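You operate a simulated robot arm through the tools that you are given. There is no shell and no other tool. Be economical: measure what you need, move in short steps, check, and stop when the job is done.

You are at the controls of a simulated robot arm. One attempt, no reset.

Task
Test the lamp in the jig and sort it into the foam tray.
Fine: PASS goes to the PASS pocket, FAIL to REWORK; switch on first, one press of the test key, open the clamp, switch off after.

Only the result counts: the job must be done as asked and must still hold three seconds after the hand-in. Knocking over, shifting, dropping, spilling or breaking anything else fails it.

Robot
A 6-joint arm with a two-finger parallel gripper, fixed in place. Base frame: the origin is at the foot of the arm, x ahead of it, y to its left, z up; the work surface is at about z = 0.86. Lengths are in m, angles in rad, forces in N, time in s.
With the tool pointing down near the work surface it reaches from about 0.26 to 0.68 m from the base axis. Its first joint turns from -1.152 to 1.152 rad. Payload 2.9 kg.
The TCP is the grasp point between the finger pads, 0.03 m short of the fingertips. In the tool frame z runs along the fingers and y along their closing line. The gripper opens to 0.11 m. The fingers are 0.02 m wide and 0.01 m thick; the gripper's body (0.048 by 0.112 m) begins 0.055 m behind the TCP.
Orientation is told as [roll, pitch, yaw] about the base's x, y, z axes, in that order, counted from this pose: with the fingers straight down and closing along the base's y, the tool's x points along the base's -x, its y along +y and its z along -z.

Tools
- The arm moves only by the tool drive_tool. Its arguments are lists of equal length, an entry for each row: "grip": the opening, from 0 (shut) to 1 (fully open); "linear": the shift along the tool's x, y, z in m, a list of three; "delta_rot": the turn, a rotation vector about the tool's x, y, z in rad, a list of three. In form: {"grip": [grip, ...], "linear": [[x, y, z], ...], "delta_rot": [[wx, wy, wz], ...]}. A call has 1 to 12 rows; each row is the pose to reach, as a shift and turn from the pose commanded when the call began, along the tool's axes at that moment. A row lasts 0.2 s, in which the tool goes at most 0.05 m and 0.15 rad; a call with a longer step from one row to the next is refused whole, and so is a gripper value outside its range. A pose out of reach is approached as far as the arm can. The call stops where the force on the tool passes 70 N (or 10 N more than at its start, if that is more) or the arm is blocked; 0.2 s more then pass. The fingers move at their own pace (about 0.108 m/s each) and stop on an object; they squeeze with about 25 N. The grip force told is the motor's: it shows also when the fingers shut on nothing. Time passes only in rows, and 0.2 s behind the last, so rows that repeat a pose let the fingers close. The reply holds the time, the measured pose of the TCP, the force on the tool along the base axes, the opening and the grip force, in the units named above and with some noise, with the torque about the TCP (base axes, N m) and any sound that the robot's microphone picked up.
- Cameras (640 x 400 px; columns grow to the right, rows downward): "scene" is fixed at [0.0931, 0.4482, 1.3901]; the picture's right is [-0.58, -0.81, 0.00], its down [-0.41, 0.30, -0.86] and it looks along [0.70, -0.50, -0.51] (base axes); focal length 329 px, centre (320, 200). "wrist" rides on the gripper at [0.072, 0.017, -0.103] in the tool frame; the picture's right is [-0.23, 0.97, 0.00], its down [-0.76, -0.18, -0.62] and it looks along [-0.61, -0.14, 0.78] (tool axes); focal length 222 px, centre (320, 200). There is no depth. A picture from a camera that has moved, and an enlarged one, comes with that camera's place and axes in the base frame and with its lens.
- snapshot(camera): a new picture of that camera. It takes no simulated time.
- zoom(camera, box): a new picture of the part [left, top, right, bottom] of that camera's present view, enlarged. It takes no simulated time.
- job_done(): hands the job in; it is judged then, once.

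Go step by step. Nothing tells you positions but the pictures and the camera data: compare them with the known pose of the tool, close in by small moves and look again before you grip or let go. The budget is 120 turns and 68 pictures, counting those below and the enlarged ones. Unless the task says otherwise, let go and move clear before handing in, and close with one line.

The tools are called after "Request:" by a JSON object that holds its "fn" and its "kwargs". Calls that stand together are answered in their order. drive_tool: Moves the arm, as the interface text tells. Its arguments: {"type":"object","properties":{"grip":{"type":"array","items":{"type":"number"}},"linear":{"type":"array","items":{"type":"array","items":{"type":"number"}}},"delta_rot":{"type":"array","items":{"type":"array","items":{"type":"number"}}}},"required":["grip","linear","delta_rot"]} The other tools are called the same way: snapshot (camera) takes a picture; zoom (camera, box) takes an enlarged picture of a part of a camera's view; job_done () hands the job in.

At the start:

```text
time: 0.0
tool_pos: [0.4498, -0.0966, 1.1894]
ee_rot: [-0.002, 0.0, -0.001]
contact_force: [1.0, -0.1, 0.2]
wrist_torque: [-0.01, 0.0, -0.05]
finger_gap: 0.1099
finger_force: 0.1
```

scene: 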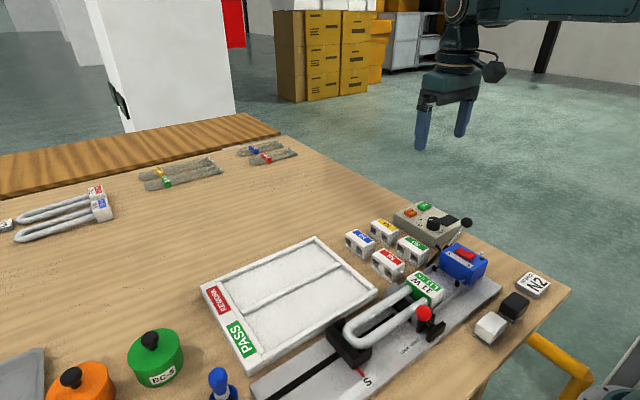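
wrist: 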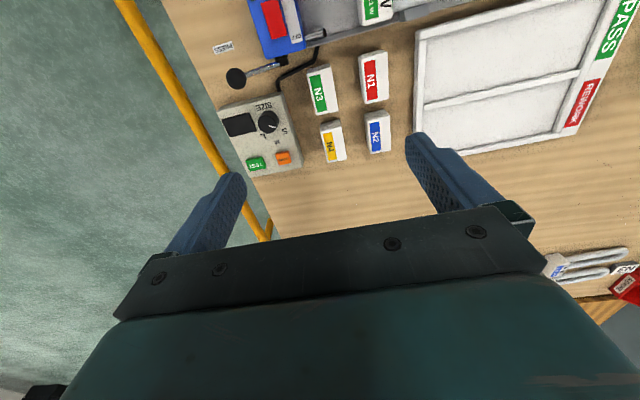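

I see a jig with a U-shaped lamp, a tester box, a blue switch box and a foam tray. I will look closer before moving.

Request:
{"fn": "zoom", "kwargs": {"camera": "scene", "box": [380, 190, 580, 315]}}

Request:
{"fn": "zoom", "kwargs": {"camera": "scene", "box": [240, 260, 480, 400]}}

Request:
{"fn": "zoom", "kwargs": {"camera": "wrist", "box": [200, 0, 440, 180]}}

```text
3.20 times, centred on (480, 252) of scene
camera zoom: at [0.0931, 0.4482, 1.3901], right [-0.58, -0.81, 0.0], down [-0.41, 0.3, -0.86], along [0.7, -0.5, -0.51], focal length 1052 px, centre (-192, 32)
```

zoom: 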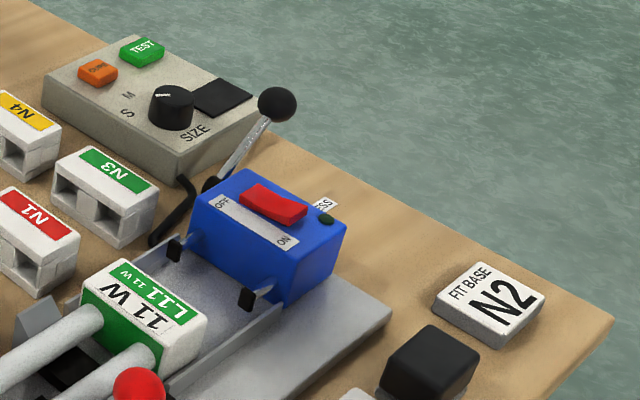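

```text
2.67 times, centred on (360, 330) of scene
camera zoom: at [0.0931, 0.4482, 1.3901], right [-0.58, -0.81, 0.0], down [-0.41, 0.3, -0.86], along [0.7, -0.5, -0.51], focal length 877 px, centre (213, -147)
```

zoom: 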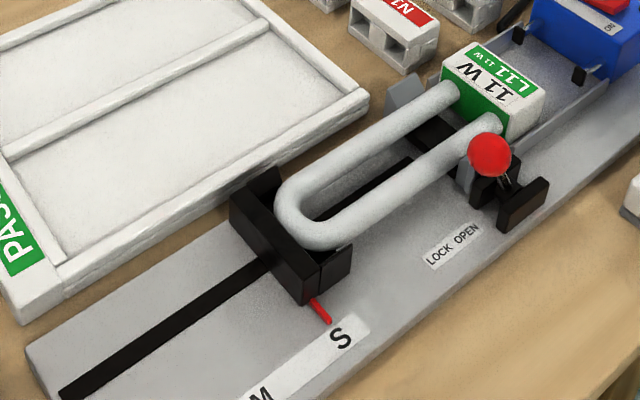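

```text
2.22 times, centred on (320, 90) of wrist
camera zoom: at [0.377, -0.0789, 1.2924], right [0.23, 0.97, 0.0], down [0.76, -0.18, 0.62], along [0.61, -0.14, -0.78], focal length 494 px, centre (320, 444)
```

zoom: 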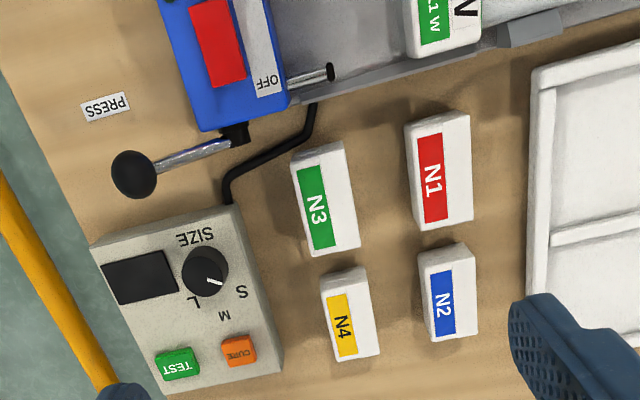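

The lamp lies along y at x≈0.355, from about y 0 to 0.2. The switch box is near (0.364,-0.136), and the TEST key is near (0.565,-0.252,0.90). I will move nearer and look at the switch and the tester.

Request:
{"fn": "drive_tool", "kwargs": {"grip": [0.5, 0, 0, 0], "linear": [[0.012, -0.013, 0.022], [0.025, -0.026, 0.045], [0.038, -0.04, 0.068], [0.05, -0.053, 0.09]], "delta_rot": [[0, 0, 0], [0, 0, 0], [0, 0, 0], [0, 0, 0]]}}

Request:
{"fn": "snapshot", "kwargs": {"camera": "wrist"}}

```text
time: 1.0
tool_pos: [0.3994, -0.151, 1.0972]
ee_rot: [-0.001, 0.0, -0.001]
contact_force: [-0.6, -0.4, 0.7]
wrist_torque: [0.01, -0.02, 0.02]
finger_gap: 0.0
finger_force: 25.1
```

```text
62 pictures are left
camera wrist: at [0.3271, -0.1329, 1.2016], right [0.23, 0.97, 0.0], down [0.76, -0.18, 0.62], along [0.61, -0.14, -0.78], focal length 222 px, centre (320, 200)
```

wrist: 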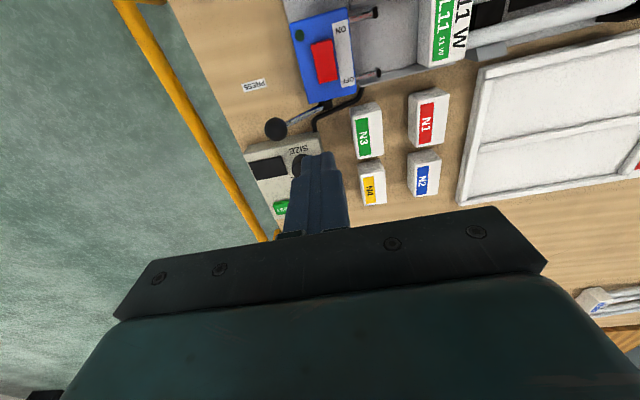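

Request:
{"fn": "zoom", "kwargs": {"camera": "wrist", "box": [230, 0, 410, 112]}}

Request:
{"fn": "zoom", "kwargs": {"camera": "scene", "box": [430, 230, 500, 285]}}

Request:
{"fn": "zoom", "kwargs": {"camera": "scene", "box": [390, 190, 480, 250]}}

```text
3.56 times, centred on (320, 56) of wrist
camera zoom: at [0.3271, -0.1329, 1.2016], right [0.23, 0.97, 0.0], down [0.76, -0.18, 0.62], along [0.61, -0.14, -0.78], focal length 790 px, centre (320, 712)
```

zoom: 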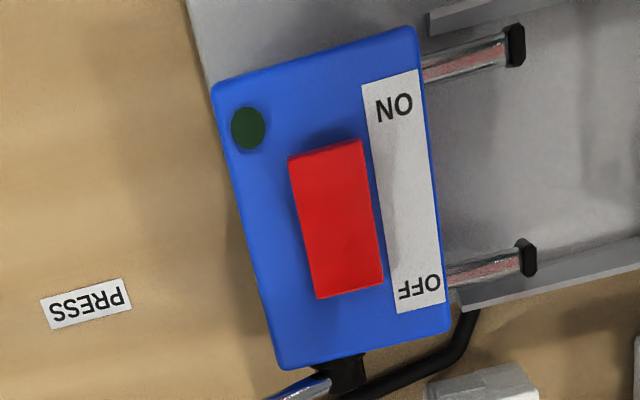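

```text
7.27 times, centred on (465, 258) of scene
camera zoom: at [0.093, 0.4482, 1.3901], right [-0.58, -0.81, 0.0], down [-0.41, 0.3, -0.86], along [0.7, -0.5, -0.51], focal length 2392 px, centre (-734, -218)
```

zoom: 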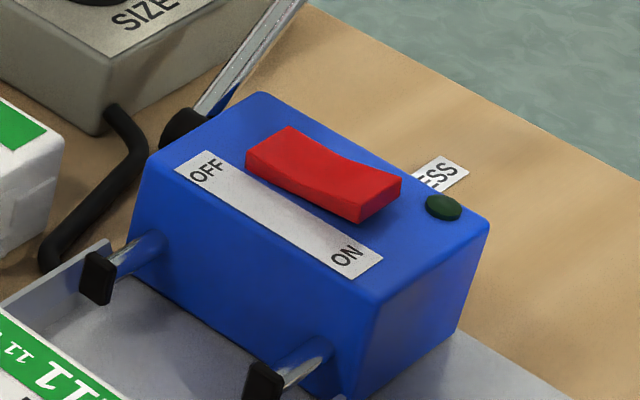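

```text
6.67 times, centred on (435, 220) of scene
camera zoom: at [0.093, 0.4482, 1.3901], right [-0.58, -0.81, 0.0], down [-0.41, 0.3, -0.86], along [0.7, -0.5, -0.51], focal length 2192 px, centre (-447, 67)
```

zoom: 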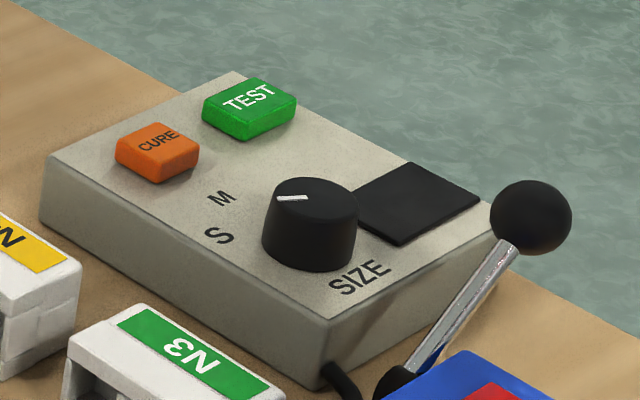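

The switch is OFF, with the ON end (-x side) raised at about (0.349,-0.133,0.925). I will hover the closed fingertips above that end.

Request:
{"fn": "drive_tool", "kwargs": {"grip": [0, 0, 0, 0, 0], "linear": [[0.018, 0.006, 0.03], [0.036, 0.012, 0.06], [0.0534, 0.018, 0.09], [0.0534, 0.018, 0.112], [0.0534, 0.018, 0.122]], "delta_rot": [[0, 0, 0], [0, 0, 0], [0, 0, 0], [0, 0, 0], [0, 0, 0]]}}

Request:
{"fn": "zoom", "kwargs": {"camera": "scene", "box": [410, 200, 520, 290]}}

```text
time: 2.2
tool_pos: [0.3455, -0.1306, 0.9756]
ee_rot: [0.0, -0.001, -0.001]
contact_force: [-0.1, -0.6, 0.2]
wrist_torque: [0.0, 0.0, -0.03]
finger_gap: 0.0001
finger_force: 25.0
```

```text
4.44 times, centred on (465, 245) of scene
camera zoom: at [0.093, 0.4482, 1.3901], right [-0.58, -0.81, 0.0], down [-0.41, 0.3, -0.86], along [0.7, -0.5, -0.51], focal length 1462 px, centre (-324, 0)
```

zoom: 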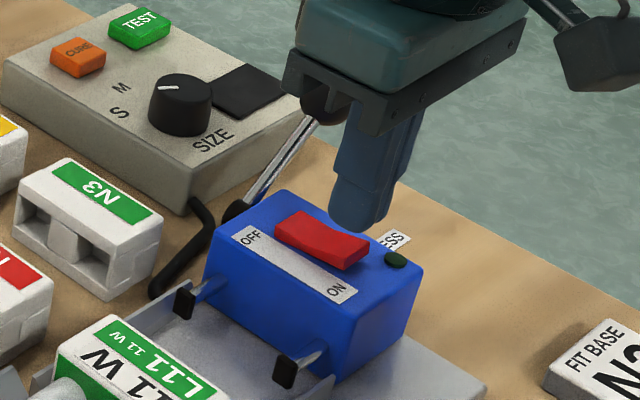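

The fingertips are above the ON end. Pressing down gently.

Request:
{"fn": "drive_tool", "kwargs": {"grip": [0, 0, 0, 0, 0, 0], "linear": [[0, 0, 0.012], [0, 0, 0.018], [0, 0, 0.022], [0, 0, 0.025], [0, 0, 0.028], [0, 0, 0.03]], "delta_rot": [[0, 0, 0], [0, 0, 0], [0, 0, 0], [0, 0, 0], [0, 0, 0], [0, 0, 0]]}}

Request:
{"fn": "zoom", "kwargs": {"camera": "scene", "box": [410, 200, 520, 290]}}

```text
time: 3.2
tool_pos: [0.3465, -0.13, 0.9558]
ee_rot: [0.0, -0.003, -0.001]
contact_force: [-7.7, 2.3, 14.0]
wrist_torque: [0.06, 0.09, 0.01]
finger_gap: 0.0
finger_force: 24.9
stopped in row 5: the force on the tool passed its limit at 79 N (the readings are from after the stop); the commanded pose is now the measured one
```

```text
4.44 times, centred on (465, 245) of scene
camera zoom: at [0.0927, 0.4483, 1.39], right [-0.58, -0.81, 0.0], down [-0.41, 0.3, -0.86], along [0.7, -0.5, -0.51], focal length 1462 px, centre (-324, 0)
```

zoom: 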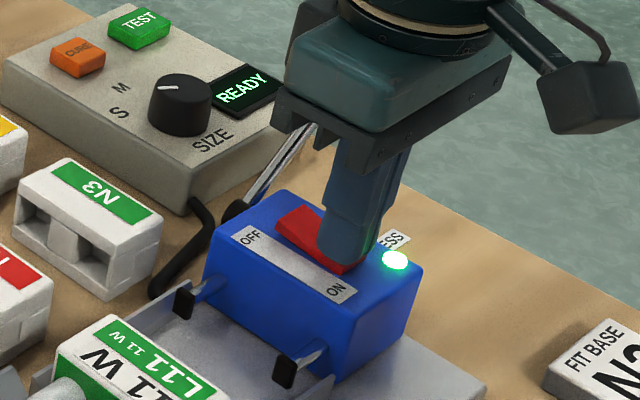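

The light is on and the display reads READY. Next is rising and travelling to hover above the TEST key.

Request:
{"fn": "drive_tool", "kwargs": {"grip": [0, 0, 0, 0, 0, 0, 0, 0, 0, 0], "linear": [[0, 0, -0.047], [0, 0, -0.094], [-0.036, -0.02, -0.094], [-0.073, -0.041, -0.094], [-0.109, -0.061, -0.094], [-0.146, -0.081, -0.094], [-0.182, -0.102, -0.094], [-0.2185, -0.122, -0.094], [-0.2185, -0.122, -0.05], [-0.2185, -0.122, -0.01]], "delta_rot": [[0, 0, 0], [0, 0, 0], [0, 0, 0], [0, 0, 0], [0, 0, 0], [0, 0, 0], [0, 0, 0], [0, 0, 0], [0, 0, 0], [0, 0, 0]]}}

Request:
{"fn": "zoom", "kwargs": {"camera": "scene", "box": [370, 160, 480, 250]}}

Request:
{"fn": "zoom", "kwargs": {"camera": "wrist", "box": [200, 60, 440, 210]}}

```text
time: 5.5
tool_pos: [0.5654, -0.2535, 0.9639]
ee_rot: [-0.001, -0.003, 0.0]
contact_force: [0.1, -0.1, 0.0]
wrist_torque: [-0.02, 0.02, -0.04]
finger_gap: 0.0001
finger_force: 25.0
```

```text
4.44 times, centred on (425, 205) of scene
camera zoom: at [0.0931, 0.4482, 1.3901], right [-0.58, -0.81, 0.0], down [-0.41, 0.3, -0.86], along [0.7, -0.5, -0.51], focal length 1462 px, centre (-147, 178)
```

zoom: 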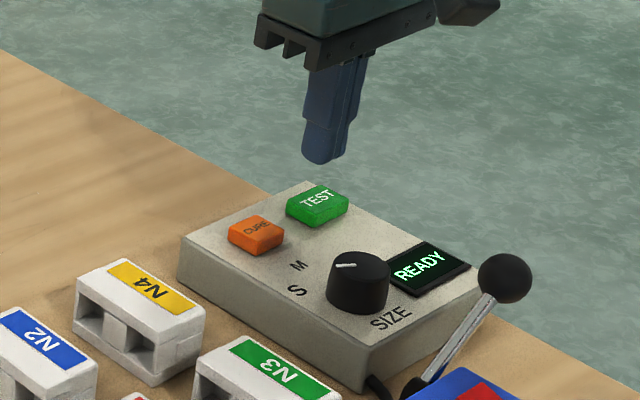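

```text
2.67 times, centred on (320, 135) of wrist
camera zoom: at [0.4929, -0.2364, 1.067], right [0.23, 0.97, 0.0], down [0.76, -0.18, 0.63], along [0.61, -0.14, -0.78], focal length 592 px, centre (320, 373)
```

zoom: 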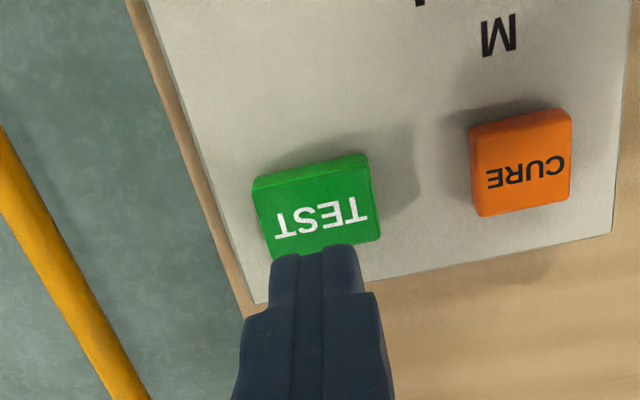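

The fingertips are centred over TEST. I will press once, straight down.

Request:
{"fn": "drive_tool", "kwargs": {"grip": [0, 0, 0, 0, 0, 0, 0], "linear": [[0.004, 0.001, 0.015], [0.004, 0.001, 0.025], [0.004, 0.001, 0.029], [0.004, 0.001, 0.032], [0.004, 0.001, 0.035], [0.004, 0.001, 0.037], [0.004, 0.001, 0.039]], "delta_rot": [[0, 0, 0], [0, 0, 0], [0, 0, 0], [0, 0, 0], [0, 0, 0], [0, 0, 0], [0, 0, 0]]}}

Request:
{"fn": "zoom", "kwargs": {"camera": "scene", "box": [370, 180, 500, 290]}}

```text
time: 7.0
tool_pos: [0.5613, -0.2521, 0.9292]
ee_rot: [-0.002, -0.007, 0.001]
contact_force: [-2.6, 1.5, 18.3]
wrist_torque: [0.03, 0.12, 0.1]
finger_gap: 0.0
finger_force: 24.9
heard: click
```

```text
3.64 times, centred on (435, 235) of scene
camera zoom: at [0.0927, 0.4484, 1.39], right [-0.58, -0.81, 0.0], down [-0.41, 0.3, -0.86], along [0.7, -0.5, -0.51], focal length 1196 px, centre (-98, 73)
```

zoom: 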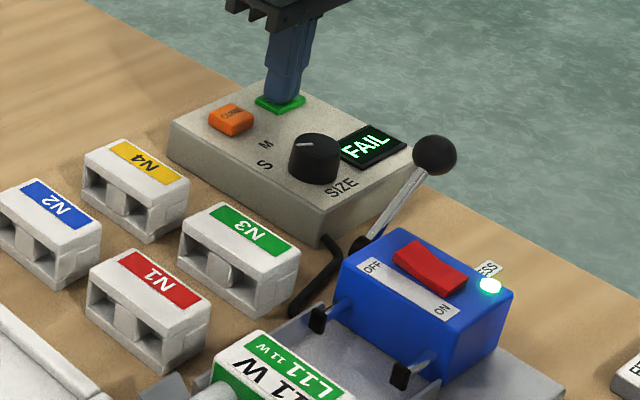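

The result is FAIL, so the lamp goes to REWORK. I will rise off the key and swing over with a turn to look at the clamp lever.

Request:
{"fn": "drive_tool", "kwargs": {"grip": [0, 0, 0, 0, 0, 0, 0, 0, 0, 0, 0, 0], "linear": [[0, 0, -0.045], [0, 0, -0.09], [0.0231, 0.0432, -0.096], [0.0462, 0.0864, -0.102], [0.0693, 0.1296, -0.108], [0.0924, 0.1728, -0.114], [0.1155, 0.216, -0.12], [0.1386, 0.2592, -0.126], [0.1617, 0.3024, -0.132], [0.1848, 0.3456, -0.138], [0.2079, 0.3888, -0.144], [0.231, 0.432, -0.15]], "delta_rot": [[0, 0, 0], [0, 0, 0.1428], [0, 0, 0.2856], [0, 0, 0.4284], [0, 0, 0.5712], [0, 0, 0.714], [0, 0, 0.8568], [0, 0, 0.9996], [0, 0, 1.1424], [0, 0, 1.2852], [0, 0, 1.428], [0, 0, 1.5708]]}}

Request:
{"fn": "snapshot", "kwargs": {"camera": "wrist"}}

Request:
{"fn": "snapshot", "kwargs": {"camera": "scene"}}

```text
time: 9.7
tool_pos: [0.3292, 0.178, 1.0757]
ee_rot: [0.002, 0.001, -1.573]
contact_force: [0.9, -0.2, 1.4]
wrist_torque: [0.0, 0.0, 0.01]
finger_gap: 0.0001
finger_force: 24.8
```

```text
53 pictures are left
camera wrist: at [0.3466, 0.2513, 1.1791], right [0.97, -0.23, 0.0], down [-0.18, -0.76, 0.62], along [-0.14, -0.61, -0.78], focal length 222 px, centre (320, 200)
```

wrist: 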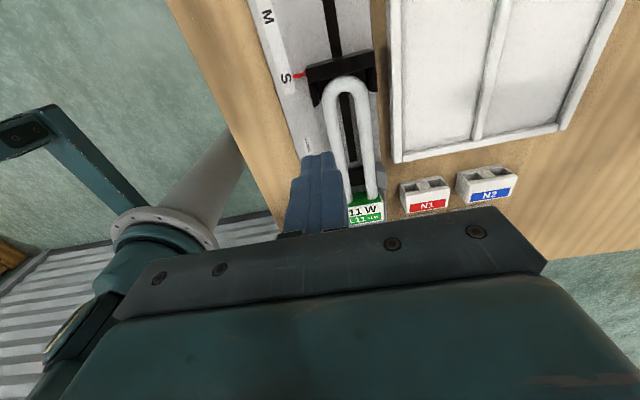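

```text
52 pictures are left
```

scene: 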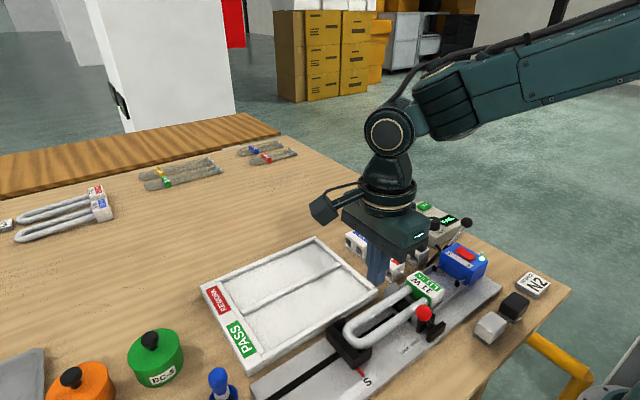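

The fingers block my view of the lever, so I will shift sideways for a clear look.

Request:
{"fn": "drive_tool", "kwargs": {"grip": [0, 0], "linear": [[0, 0.045, 0.01], [0, 0.085, 0.02]], "delta_rot": [[0, 0, 0], [0, 0, 0]]}}

Request:
{"fn": "zoom", "kwargs": {"camera": "wrist", "box": [140, 80, 320, 230]}}

Request:
{"fn": "zoom", "kwargs": {"camera": "scene", "box": [370, 260, 470, 350]}}

```text
time: 10.2
tool_pos: [0.4146, 0.1785, 1.0544]
ee_rot: [0.004, -0.001, -1.572]
contact_force: [0.5, -0.4, 0.3]
wrist_torque: [0.03, 0.0, 0.0]
finger_gap: 0.0001
finger_force: 24.8
```

```text
2.67 times, centred on (230, 155) of wrist
camera zoom: at [0.432, 0.2518, 1.1597], right [0.97, -0.23, 0.0], down [-0.18, -0.76, 0.62], along [-0.14, -0.61, -0.78], focal length 592 px, centre (560, 320)
```

zoom: 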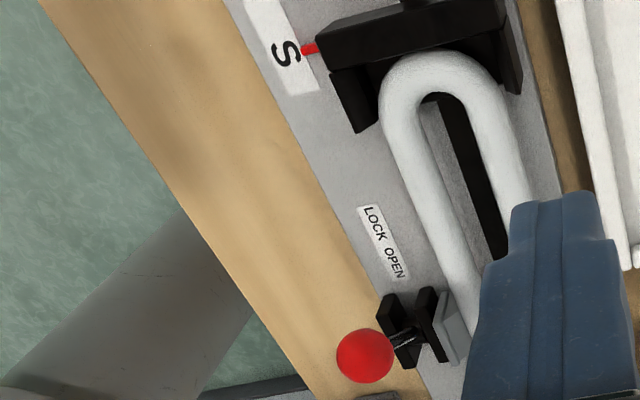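

```text
4.44 times, centred on (420, 305) of scene
camera zoom: at [0.093, 0.4482, 1.39], right [-0.58, -0.81, 0.0], down [-0.41, 0.3, -0.86], along [0.7, -0.5, -0.51], focal length 1462 px, centre (-124, -267)
```

zoom: 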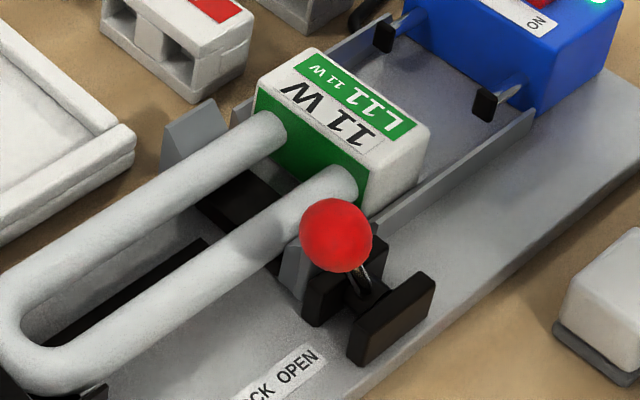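

The clamp lever pivots near (0.297,0.06,0.893) and its ball is at about (0.299,0.09,0.95), tilted to +y, which is LOCK. I will put the closed fingers on its +y side to push it toward OPEN.

Request:
{"fn": "drive_tool", "kwargs": {"grip": [0, 0, 0, 0, 0], "linear": [[-0.015, -0.04, 0], [-0.03, -0.08, 0], [-0.0455, -0.1156, 0.01], [-0.0455, -0.1156, 0.05], [-0.0455, -0.1156, 0.084]], "delta_rot": [[0, 0, 0], [0, 0, 0], [0, 0, 0], [0, 0, 0], [0, 0, 0]]}}

Request:
{"fn": "zoom", "kwargs": {"camera": "scene", "box": [360, 240, 480, 350]}}

Request:
{"fn": "zoom", "kwargs": {"camera": "wrist", "box": [220, 80, 420, 240]}}

```text
time: 11.4
tool_pos: [0.2986, 0.1363, 0.9705]
ee_rot: [0.004, -0.001, -1.571]
contact_force: [-0.1, 0.8, 0.1]
wrist_torque: [0.04, -0.03, 0.01]
finger_gap: 0.0
finger_force: 25.0
```

```text
3.64 times, centred on (420, 295) of scene
camera zoom: at [0.093, 0.4482, 1.39], right [-0.58, -0.81, 0.0], down [-0.41, 0.3, -0.86], along [0.7, -0.5, -0.51], focal length 1196 px, centre (-44, -146)
```

zoom: 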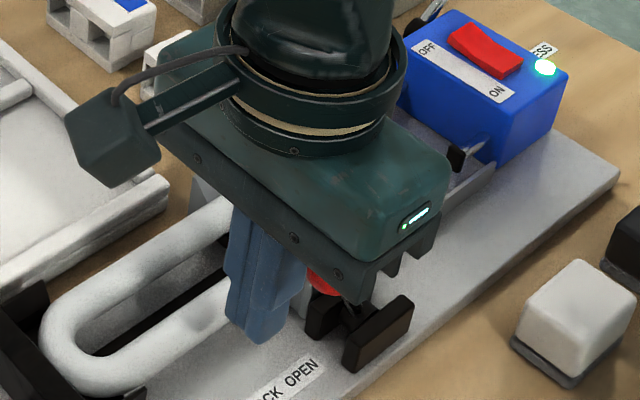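

```text
2.50 times, centred on (320, 160) of wrist
camera zoom: at [0.3162, 0.2095, 1.0747], right [0.97, -0.23, 0.0], down [-0.18, -0.76, 0.62], along [-0.14, -0.61, -0.78], focal length 555 px, centre (320, 300)
```

zoom: 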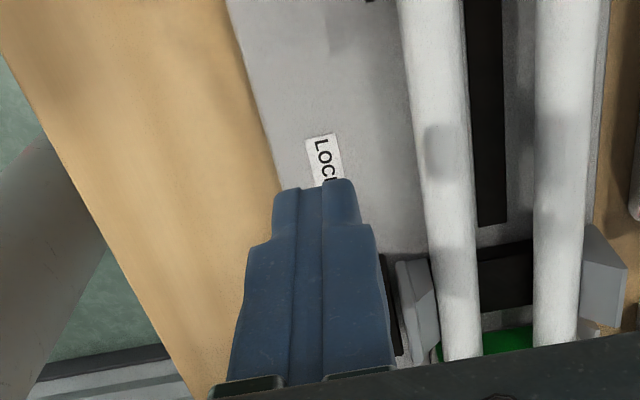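

The fingers are just on the +y side of the ball. I will push it toward -y in small steps.

Request:
{"fn": "drive_tool", "kwargs": {"grip": [0, 0, 0, 0, 0, 0, 0], "linear": [[-0.015, 0, 0], [-0.027, 0, 0], [-0.038, 0, 0], [-0.049, 0, 0], [-0.06, 0, 0], [-0.07, 0, 0], [-0.078, 0, 0]], "delta_rot": [[0, 0, 0], [0, 0, 0], [0, 0, 0], [0, 0, 0], [0, 0, 0], [0, 0, 0], [0, 0, 0]]}}

Request:
{"fn": "zoom", "kwargs": {"camera": "scene", "box": [360, 240, 480, 350]}}

```text
time: 13.1
tool_pos: [0.2996, 0.0565, 0.9709]
ee_rot: [0.004, -0.001, -1.572]
contact_force: [-0.6, -0.6, 0.2]
wrist_torque: [0.01, 0.01, -0.02]
finger_gap: 0.0
finger_force: 24.9
```

```text
3.64 times, centred on (420, 295) of scene
camera zoom: at [0.093, 0.4482, 1.3901], right [-0.58, -0.81, 0.0], down [-0.41, 0.3, -0.86], along [0.7, -0.5, -0.51], focal length 1196 px, centre (-44, -146)
```

zoom: 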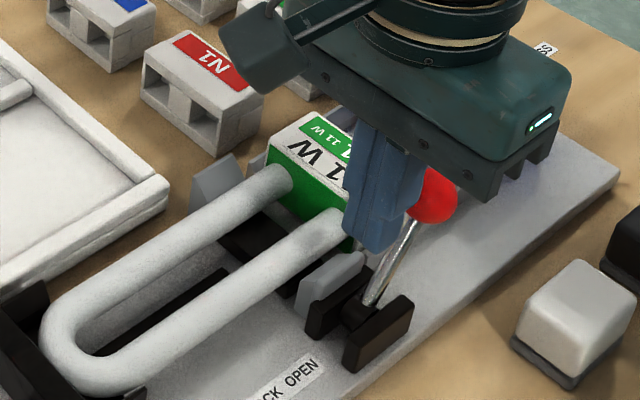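

The lever has swung toward OPEN. I will push slightly further to be sure it is at its stop, then back off and look.

Request:
{"fn": "drive_tool", "kwargs": {"grip": [0, 0, 0, 0, 0, 0, 0, 0], "linear": [[-0.005, 0, 0], [-0.01, 0, 0], [-0.014, 0, 0], [-0.018, 0, 0], [-0.01, 0, 0], [0.03, 0, 0], [0.06, 0, 0], [0.06, 0, -0.05]], "delta_rot": [[0, 0, 0], [0, 0, 0], [0, 0, 0], [0, 0, 0], [0, 0, 0], [0, 0, 0], [0, 0, 0], [0, 0, 0]]}}

Request:
{"fn": "zoom", "kwargs": {"camera": "scene", "box": [360, 240, 480, 350]}}

```text
time: 14.8
tool_pos: [0.302, 0.1163, 1.0215]
ee_rot: [0.004, 0.001, -1.571]
contact_force: [-0.1, -0.5, 0.8]
wrist_torque: [0.0, -0.04, -0.01]
finger_gap: 0.0
finger_force: 25.0
```

```text
3.64 times, centred on (420, 295) of scene
camera zoom: at [0.0931, 0.4482, 1.3901], right [-0.58, -0.81, 0.0], down [-0.41, 0.3, -0.86], along [0.7, -0.5, -0.51], focal length 1196 px, centre (-44, -146)
```

zoom: 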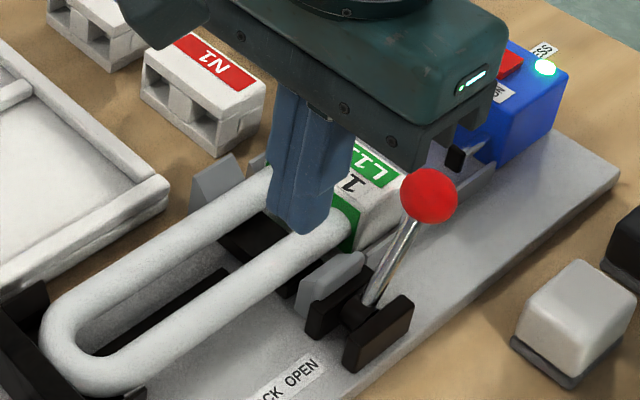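

The clamp lever is at OPEN. Now I will open the gripper above the lamp and look down at it before choosing a grasp.

Request:
{"fn": "drive_tool", "kwargs": {"grip": [0.5, 1, 1, 1], "linear": [[0, 0.02, -0.02], [0.01, 0.04, -0.03], [0.02, 0.053, -0.03], [0.02, 0.053, -0.03]], "delta_rot": [[0, 0, 0], [0, 0, 0], [0, 0, 0], [0, 0, 0]]}}

Request:
{"fn": "snapshot", "kwargs": {"camera": "wrist"}}

Request:
{"fn": "zoom", "kwargs": {"camera": "wrist", "box": [220, 60, 440, 230]}}

```text
time: 15.8
tool_pos: [0.3524, 0.1358, 1.0534]
ee_rot: [0.003, -0.001, -1.572]
contact_force: [-0.1, 0.6, -0.1]
wrist_torque: [0.04, 0.0, 0.0]
finger_gap: 0.1101
finger_force: 0.1
```

```text
45 pictures are left
camera wrist: at [0.3687, 0.2091, 1.1566], right [0.97, -0.23, 0.0], down [-0.18, -0.76, 0.62], along [-0.14, -0.61, -0.78], focal length 222 px, centre (320, 200)
```

wrist: 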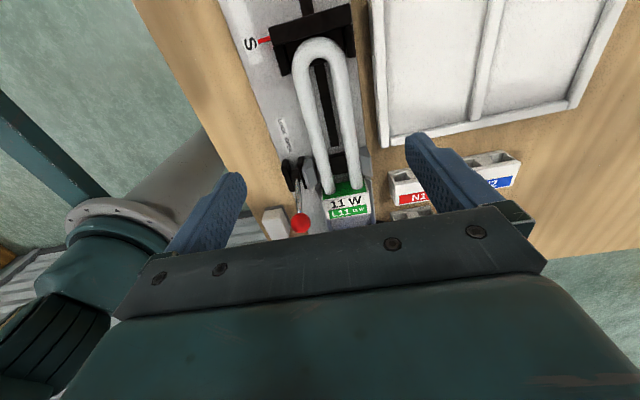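

```text
2.35 times, centred on (330, 145) of wrist
camera zoom: at [0.3687, 0.2091, 1.1566], right [0.97, -0.23, 0.0], down [-0.18, -0.76, 0.62], along [-0.14, -0.61, -0.78], focal length 523 px, centre (296, 329)
```

zoom: 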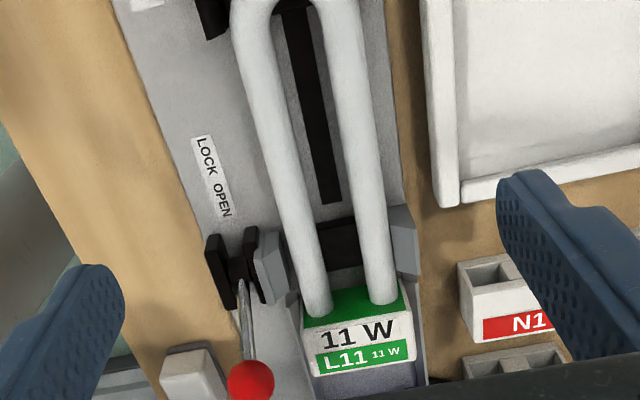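

The lamp base is about x 0.331–0.392, y -0.015–0.025, with its top at z 0.92. I will hover above it, offset slightly to +x to clear the lever ball, with the gripper part open.

Request:
{"fn": "drive_tool", "kwargs": {"grip": [0.7, 0.7, 0.7, 0.7, 0.7], "linear": [[-0.045, 0.005, 0], [-0.09, 0.01, 0], [-0.1358, 0.0126, 0], [-0.1358, 0.0126, 0.035], [-0.1358, 0.0126, 0.065]], "delta_rot": [[0, 0, 0], [0, 0, 0], [0, 0, 0], [0, 0, 0], [0, 0, 0]]}}

Request:
{"fn": "zoom", "kwargs": {"camera": "wrist", "box": [200, 60, 460, 250]}}

Request:
{"fn": "zoom", "kwargs": {"camera": "scene", "box": [360, 220, 500, 330]}}

```text
time: 17.1
tool_pos: [0.3664, -0.0011, 0.9853]
ee_rot: [0.006, 0.0, -1.57]
contact_force: [-0.7, 0.2, -0.2]
wrist_torque: [0.01, -0.02, 0.03]
finger_gap: 0.0772
finger_force: 0.0
```

```text
2.11 times, centred on (330, 155) of wrist
camera zoom: at [0.3824, 0.0727, 1.0894], right [0.97, -0.23, 0.0], down [-0.18, -0.76, 0.62], along [-0.14, -0.61, -0.78], focal length 468 px, centre (299, 295)
```

zoom: 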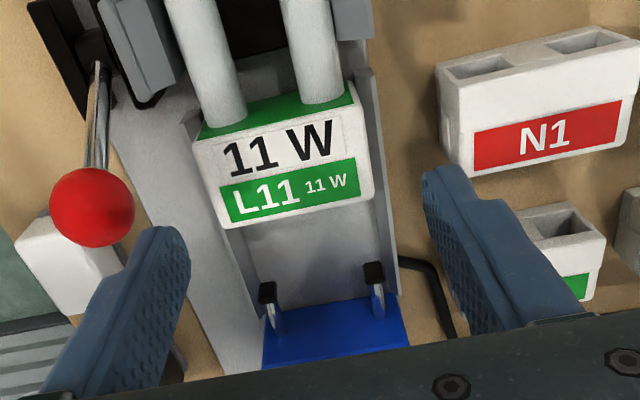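

```text
3.64 times, centred on (430, 275) of scene
camera zoom: at [0.0931, 0.4482, 1.39], right [-0.58, -0.81, 0.0], down [-0.41, 0.3, -0.86], along [0.7, -0.5, -0.51], focal length 1196 px, centre (-80, -73)
```

zoom: 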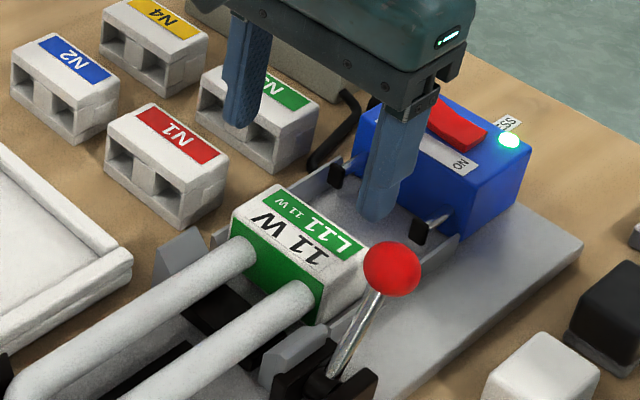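

The fingers straddle the base and clear the ball. I will descend to z 0.93, re-centre while narrowing, and then close on the base.

Request:
{"fn": "drive_tool", "kwargs": {"grip": [0.7, 0.7, 0.7, 0.7, 0.62, 0.62, 0.62], "linear": [[-0.003, 0, 0.015], [-0.003, 0, 0.03], [-0.003, 0, 0.045], [-0.003, 0, 0.055], [-0.003, -0.002, 0.055], [-0.003, -0.005, 0.055], [-0.003, -0.005, 0.055]], "delta_rot": [[0, 0, 0], [0, 0, 0], [0, 0, 0], [0, 0, 0], [0, 0, 0], [0, 0, 0], [0, 0, 0]]}}

Request:
{"fn": "zoom", "kwargs": {"camera": "wrist", "box": [200, 60, 460, 250]}}

Request:
{"fn": "zoom", "kwargs": {"camera": "scene", "box": [360, 220, 500, 330]}}

```text
time: 18.0
tool_pos: [0.3664, -0.0031, 0.9412]
ee_rot: [0.01, 0.0, -1.573]
contact_force: [-3.6, -1.0, 0.5]
wrist_torque: [-0.02, 0.15, 0.05]
finger_gap: 0.0794
finger_force: 2.1
stopped in row 4: the force on the tool passed its limit at 93 N (the readings are from after the stop); the commanded pose is now the measured one
```

```text
2.11 times, centred on (330, 155) of wrist
camera zoom: at [0.3821, 0.0697, 1.0454], right [0.97, -0.23, 0.01], down [-0.18, -0.76, 0.62], along [-0.13, -0.61, -0.78], focal length 468 px, centre (299, 295)
```

zoom: 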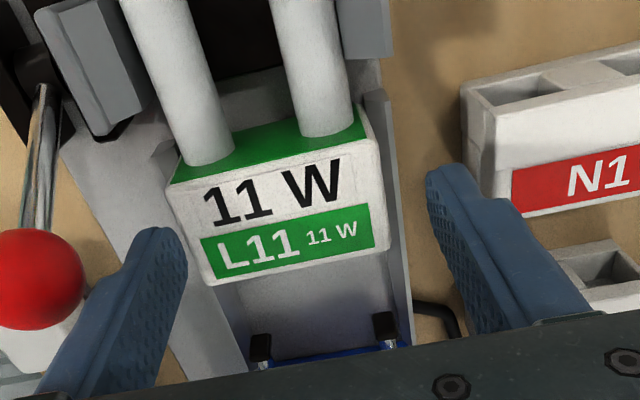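

```text
3.64 times, centred on (430, 275) of scene
camera zoom: at [0.0929, 0.4482, 1.3901], right [-0.58, -0.81, 0.0], down [-0.41, 0.3, -0.86], along [0.7, -0.5, -0.51], focal length 1196 px, centre (-80, -73)
```

zoom: 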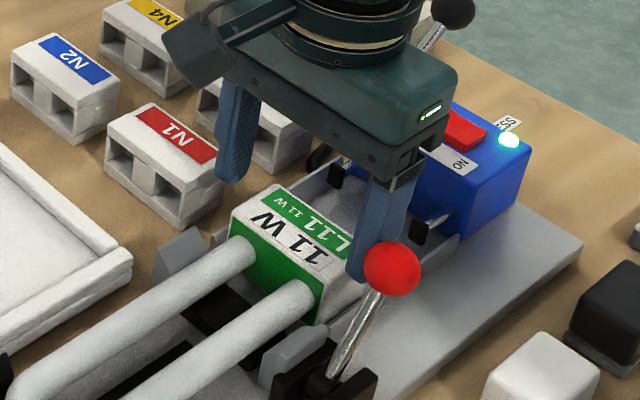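

The low-x finger seems to have caught the base's shoulder, which is wider than I estimated. I will rise, open a bit more, centre on x 0.361 and shift to y -0.0095 so the finger misses the ball.

Request:
{"fn": "drive_tool", "kwargs": {"grip": [0.7, 0.7, 0.8, 0.8], "linear": [[0, 0, -0.02], [0, 0, -0.03], [-0.0065, -0.005, -0.03], [-0.0065, -0.005, -0.03]], "delta_rot": [[0, 0, 0], [0, 0, 0], [0, 0, 0], [0, 0, 0]]}}

Request:
{"fn": "zoom", "kwargs": {"camera": "wrist", "box": [200, 60, 460, 250]}}

Request:
{"fn": "zoom", "kwargs": {"camera": "scene", "box": [390, 250, 470, 310]}}

```text
time: 19.0
tool_pos: [0.3611, -0.0099, 0.9719]
ee_rot: [0.012, -0.001, -1.57]
contact_force: [-0.4, 0.7, 0.9]
wrist_torque: [0.0, 0.05, 0.0]
finger_gap: 0.0881
finger_force: 0.0
```

```text
2.11 times, centred on (330, 155) of wrist
camera zoom: at [0.3773, 0.063, 1.0757], right [0.97, -0.23, 0.01], down [-0.19, -0.76, 0.62], along [-0.13, -0.61, -0.78], focal length 468 px, centre (299, 295)
```

zoom: 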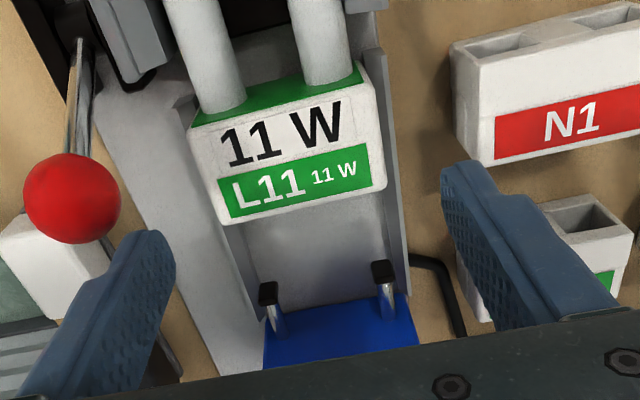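

```text
6.67 times, centred on (430, 280) of scene
camera zoom: at [0.093, 0.4482, 1.3901], right [-0.58, -0.81, 0.0], down [-0.41, 0.3, -0.86], along [0.7, -0.5, -0.51], focal length 2192 px, centre (-413, -333)
```

zoom: 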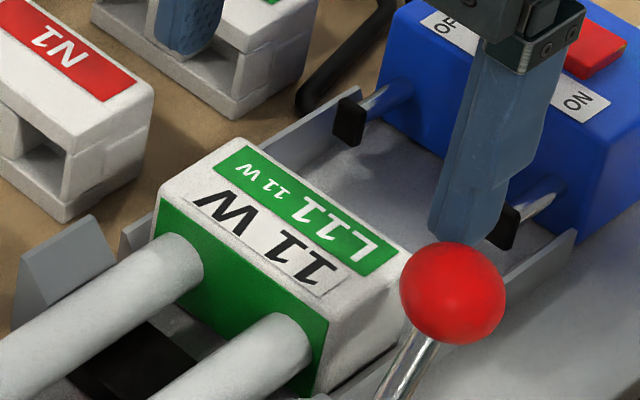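

The base is about 0.063 wide and centred at x 0.361, so there is now about 12 mm clearance on each side. Descending to z 0.93.

Request:
{"fn": "drive_tool", "kwargs": {"grip": [0.8, 0.8, 0.8, 0.8, 0.8], "linear": [[0, 0, 0.012], [0, 0, 0.022], [0, 0, 0.03], [0, 0, 0.037], [0, 0, 0.042]], "delta_rot": [[0, 0, 0], [0, 0, 0], [0, 0, 0], [0, 0, 0], [0, 0, 0]]}}

Request:
{"fn": "zoom", "kwargs": {"camera": "scene", "box": [390, 250, 470, 310]}}

```text
time: 20.2
tool_pos: [0.3611, -0.0092, 0.9294]
ee_rot: [0.014, -0.003, -1.571]
contact_force: [0.0, 0.5, -0.4]
wrist_torque: [-0.03, 0.0, -0.02]
finger_gap: 0.0881
finger_force: 0.0
```

```text
6.67 times, centred on (430, 280) of scene
camera zoom: at [0.0931, 0.4482, 1.3901], right [-0.58, -0.81, 0.0], down [-0.41, 0.3, -0.86], along [0.7, -0.5, -0.51], focal length 2192 px, centre (-413, -333)
```

zoom: 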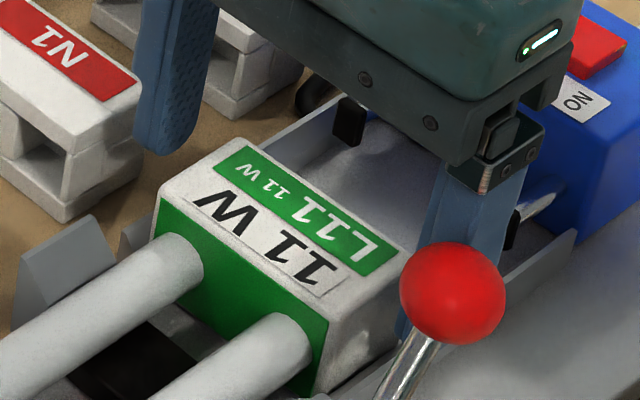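

I am at grasp height with no contact. Closing on the base.

Request:
{"fn": "drive_tool", "kwargs": {"grip": [0.68, 0.6, 0.52, 0.45, 0.45], "linear": [[0, 0, 0], [0, 0, 0], [0, 0, 0], [0, 0, 0], [0, 0, 0]], "delta_rot": [[0, 0, 0], [0, 0, 0], [0, 0, 0], [0, 0, 0], [0, 0, 0]]}}

Request:
{"fn": "zoom", "kwargs": {"camera": "scene", "box": [380, 245, 480, 320]}}

```text
time: 21.4
tool_pos: [0.3604, -0.0083, 0.9298]
ee_rot: [0.007, 0.001, -1.569]
contact_force: [-17.6, 2.6, 0.1]
wrist_torque: [0.15, 0.82, 0.15]
finger_gap: 0.0677
finger_force: 25.3
```

```text
5.33 times, centred on (430, 282) of scene
camera zoom: at [0.0926, 0.4483, 1.3901], right [-0.58, -0.81, 0.0], down [-0.41, 0.3, -0.86], along [0.7, -0.5, -0.51], focal length 1754 px, centre (-267, -240)
```

zoom: 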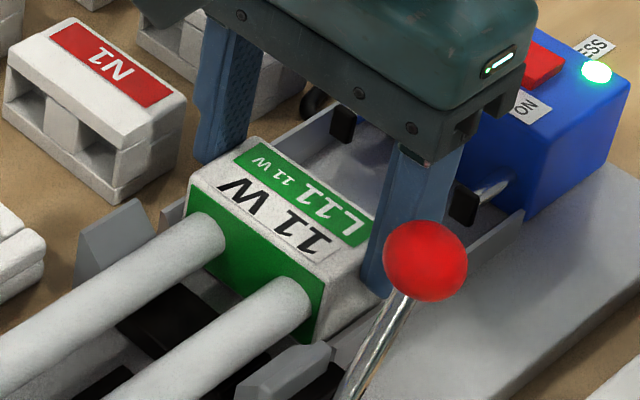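

The grip is holding but off-centre, since the low-x finger carries most of the load. I will shift 2 mm toward -x to balance it.

Request:
{"fn": "drive_tool", "kwargs": {"grip": [0.45, 0.45, 0.45], "linear": [[0, -0.001, 0], [0, -0.002, 0], [0, -0.002, 0]], "delta_rot": [[0, 0, 0], [0, 0, 0], [0, 0, 0]]}}

```text
time: 22.2
tool_pos: [0.3604, -0.0083, 0.9308]
ee_rot: [0.011, -0.001, -1.571]
contact_force: [-10.0, 1.2, -4.0]
wrist_torque: [-0.07, 0.59, 0.14]
finger_gap: 0.0675
finger_force: 25.3
```

Request:
{"fn": "drive_tool", "kwargs": {"grip": [0.45, 0.45, 0.45], "linear": [[0, -0.0015, 0], [0, -0.0025, 0], [0, -0.0025, 0]], "delta_rot": [[0, 0, 0], [0, 0, 0], [0, 0, 0]]}}

Request:
{"fn": "zoom", "kwargs": {"camera": "wrist", "box": [200, 60, 460, 250]}}

```text
time: 23.0
tool_pos: [0.3589, -0.011, 0.9308]
ee_rot: [0.017, -0.002, -1.572]
contact_force: [1.1, 0.1, 0.5]
wrist_torque: [-0.06, 0.0, 0.01]
finger_gap: 0.0675
finger_force: 25.3
```

```text
2.11 times, centred on (330, 155) of wrist
camera zoom: at [0.3746, 0.0626, 1.0345], right [0.97, -0.23, 0.02], down [-0.19, -0.76, 0.62], along [-0.13, -0.61, -0.78], focal length 468 px, centre (299, 295)
```

zoom: 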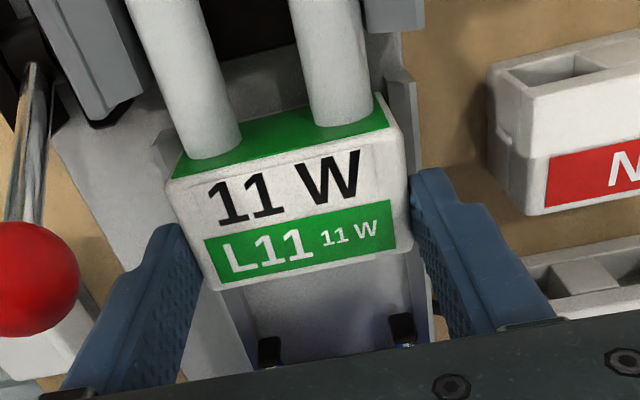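

The grip is balanced at a width of 0.0675. I will lift slowly by a few centimetres and check that the lamp comes free.

Request:
{"fn": "drive_tool", "kwargs": {"grip": [0.45, 0.45, 0.45, 0.45, 0.45], "linear": [[0, 0, -0.006], [0, 0, -0.012], [0, 0, -0.02], [0, 0, -0.03], [0, 0, -0.04]], "delta_rot": [[0, 0, 0], [0, 0, 0], [0, 0, 0], [0, 0, 0], [0, 0, 0]]}}

Request:
{"fn": "zoom", "kwargs": {"camera": "scene", "box": [300, 210, 500, 370]}}

```text
time: 24.2
tool_pos: [0.356, -0.009, 0.9702]
ee_rot: [0.011, -0.003, -1.571]
contact_force: [-1.4, 0.0, -1.0]
wrist_torque: [-0.08, 0.01, -0.02]
finger_gap: 0.0676
finger_force: 25.4
```

```text
2.50 times, centred on (400, 290) of scene
camera zoom: at [0.0931, 0.4482, 1.39], right [-0.58, -0.81, 0.0], down [-0.41, 0.3, -0.86], along [0.7, -0.5, -0.51], focal length 822 px, centre (120, -25)
```

zoom: 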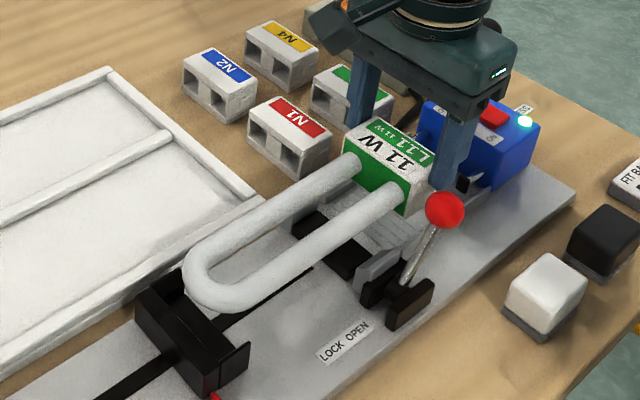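

The lamp is free and level. I will raise it higher and get a detailed look at the tray.

Request:
{"fn": "drive_tool", "kwargs": {"grip": [0.45, 0.45, 0.45], "linear": [[0, 0, -0.03], [0, 0, -0.06], [0, 0, -0.09]], "delta_rot": [[0, 0, 0], [0, 0, 0], [0, 0, 0]]}}

Request:
{"fn": "zoom", "kwargs": {"camera": "scene", "box": [190, 220, 400, 380]}}

Request:
{"fn": "snapshot", "kwargs": {"camera": "wrist"}}

```text
time: 25.0
tool_pos: [0.3556, -0.0091, 1.0598]
ee_rot: [0.012, -0.002, -1.57]
contact_force: [-0.4, 0.5, -1.9]
wrist_torque: [-0.05, 0.01, -0.02]
finger_gap: 0.0673
finger_force: 25.0
```

```text
2.50 times, centred on (295, 300) of scene
camera zoom: at [0.0931, 0.4482, 1.39], right [-0.58, -0.81, 0.0], down [-0.41, 0.3, -0.86], along [0.7, -0.5, -0.51], focal length 822 px, centre (382, -50)
```

zoom: 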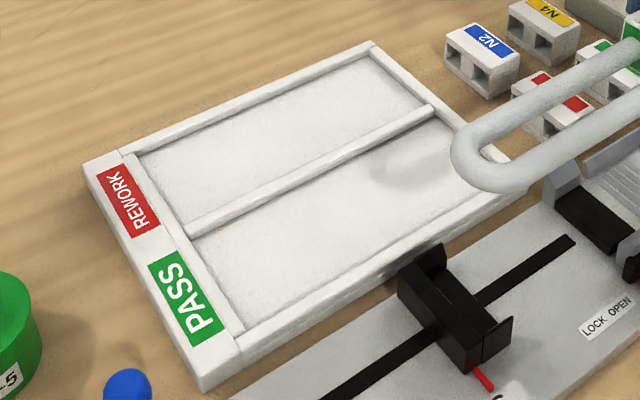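

```text
32 pictures are left
camera wrist: at [0.3714, 0.0643, 1.1631], right [0.97, -0.23, 0.01], down [-0.19, -0.76, 0.62], along [-0.13, -0.61, -0.78], focal length 222 px, centre (320, 200)
```

wrist: 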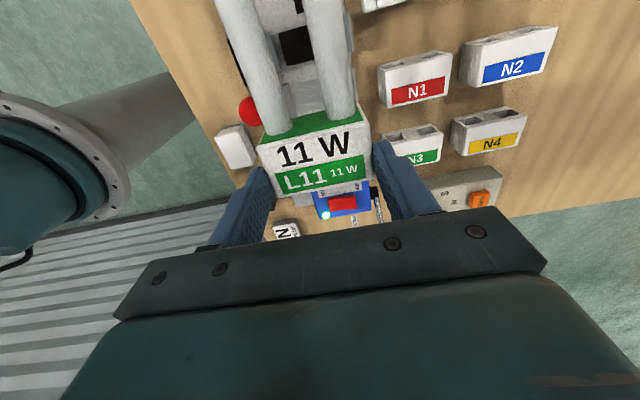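

The REWORK pocket spans about x 0.537–0.630 and y 0.082–0.32, so the TCP target is (0.584, 0.102). I will travel high, then partly descend and check.

Request:
{"fn": "drive_tool", "kwargs": {"grip": [0.45, 0.45, 0.45, 0.45, 0.45, 0.45, 0.45, 0.45, 0.45], "linear": [[0.018, 0.038, 0], [0.037, 0.076, 0], [0.055, 0.114, 0], [0.074, 0.152, 0], [0.0925, 0.19, 0], [0.111, 0.228, 0], [0.111, 0.228, 0.03], [0.111, 0.228, 0.06], [0.111, 0.228, 0.09]], "delta_rot": [[0, 0, 0], [0, 0, 0], [0, 0, 0], [0, 0, 0], [0, 0, 0], [0, 0, 0], [0, 0, 0], [0, 0, 0], [0, 0, 0]]}}

Request:
{"fn": "zoom", "kwargs": {"camera": "scene", "box": [190, 200, 400, 370]}}

Request:
{"fn": "snapshot", "kwargs": {"camera": "wrist"}}

```text
time: 27.0
tool_pos: [0.5861, 0.1004, 0.9705]
ee_rot: [0.013, -0.002, -1.572]
contact_force: [-0.4, -0.7, -1.0]
wrist_torque: [-0.06, 0.02, -0.02]
finger_gap: 0.0676
finger_force: 24.8
```

```text
2.35 times, centred on (295, 285) of scene
camera zoom: at [0.0931, 0.4482, 1.39], right [-0.58, -0.81, 0.0], down [-0.41, 0.3, -0.86], along [0.7, -0.5, -0.51], focal length 774 px, centre (379, 0)
```

zoom: 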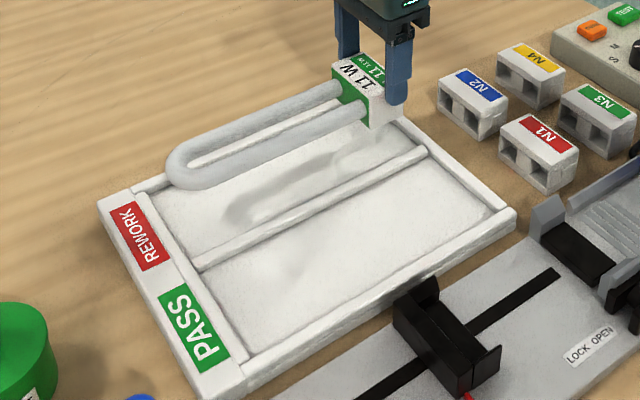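

```text
30 pictures are left
camera wrist: at [0.6018, 0.174, 1.075], right [0.97, -0.23, 0.01], down [-0.19, -0.76, 0.62], along [-0.13, -0.61, -0.78], focal length 222 px, centre (320, 200)
```

wrist: 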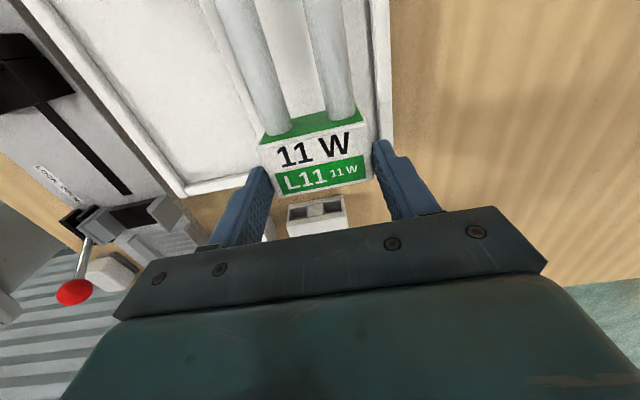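

Request:
{"fn": "zoom", "kwargs": {"camera": "wrist", "box": [170, 0, 430, 210]}}

Request:
{"fn": "zoom", "kwargs": {"camera": "scene", "box": [230, 210, 360, 310]}}

```text
1.90 times, centred on (300, 105) of wrist
camera zoom: at [0.6018, 0.174, 1.075], right [0.97, -0.23, 0.01], down [-0.19, -0.76, 0.62], along [-0.13, -0.61, -0.78], focal length 423 px, centre (358, 381)
```

zoom: 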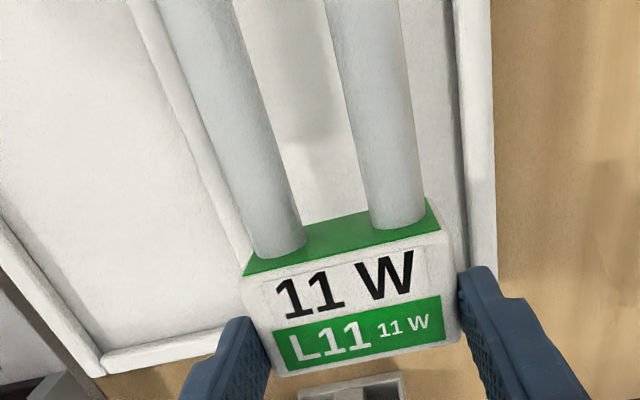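

```text
4.00 times, centred on (295, 260) of scene
camera zoom: at [0.0931, 0.4482, 1.39], right [-0.58, -0.81, 0.0], down [-0.41, 0.3, -0.86], along [0.7, -0.5, -0.51], focal length 1315 px, centre (420, -40)
```

zoom: 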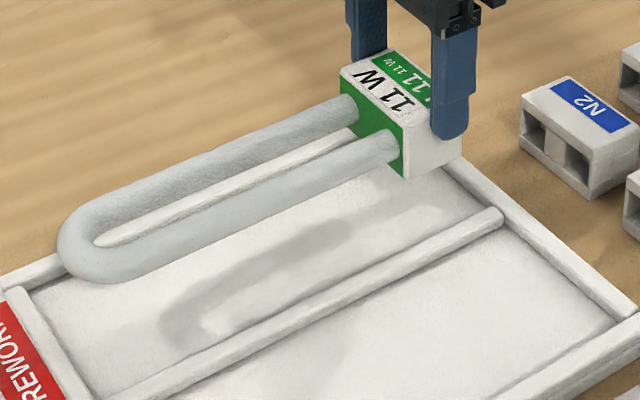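

The lamp is aligned with the REWORK pocket, with about 12 mm margins all round. Lowering in small steps.

Request:
{"fn": "drive_tool", "kwargs": {"grip": [0.45, 0.45, 0.45, 0.45, 0.45], "linear": [[0, 0.002, 0.015], [0, 0.002, 0.03], [0, 0.002, 0.04], [0, 0.002, 0.046], [0, 0.002, 0.046]], "delta_rot": [[0, 0, 0], [0, 0, 0], [0, 0, 0], [0, 0, 0], [0, 0, 0]]}}

Request:
{"fn": "zoom", "kwargs": {"camera": "scene", "box": [230, 210, 360, 310]}}

```text
time: 28.2
tool_pos: [0.5883, 0.1007, 0.9288]
ee_rot: [0.016, -0.001, -1.572]
contact_force: [-4.7, -2.2, 14.2]
wrist_torque: [-0.03, 0.4, 0.05]
finger_gap: 0.0674
finger_force: 25.3
```

```text
4.00 times, centred on (295, 260) of scene
camera zoom: at [0.0927, 0.4481, 1.3901], right [-0.58, -0.81, 0.0], down [-0.41, 0.3, -0.86], along [0.7, -0.5, -0.51], focal length 1315 px, centre (420, -40)
```

zoom: 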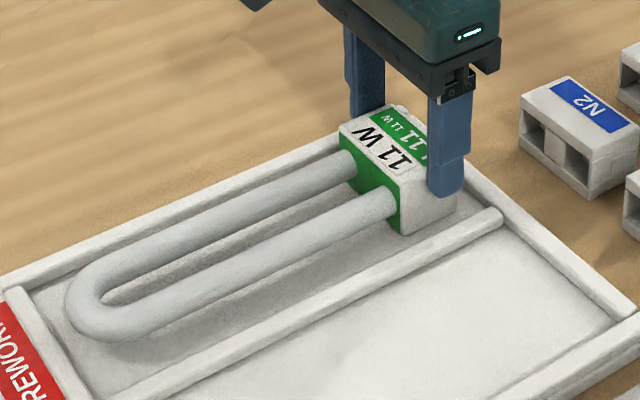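

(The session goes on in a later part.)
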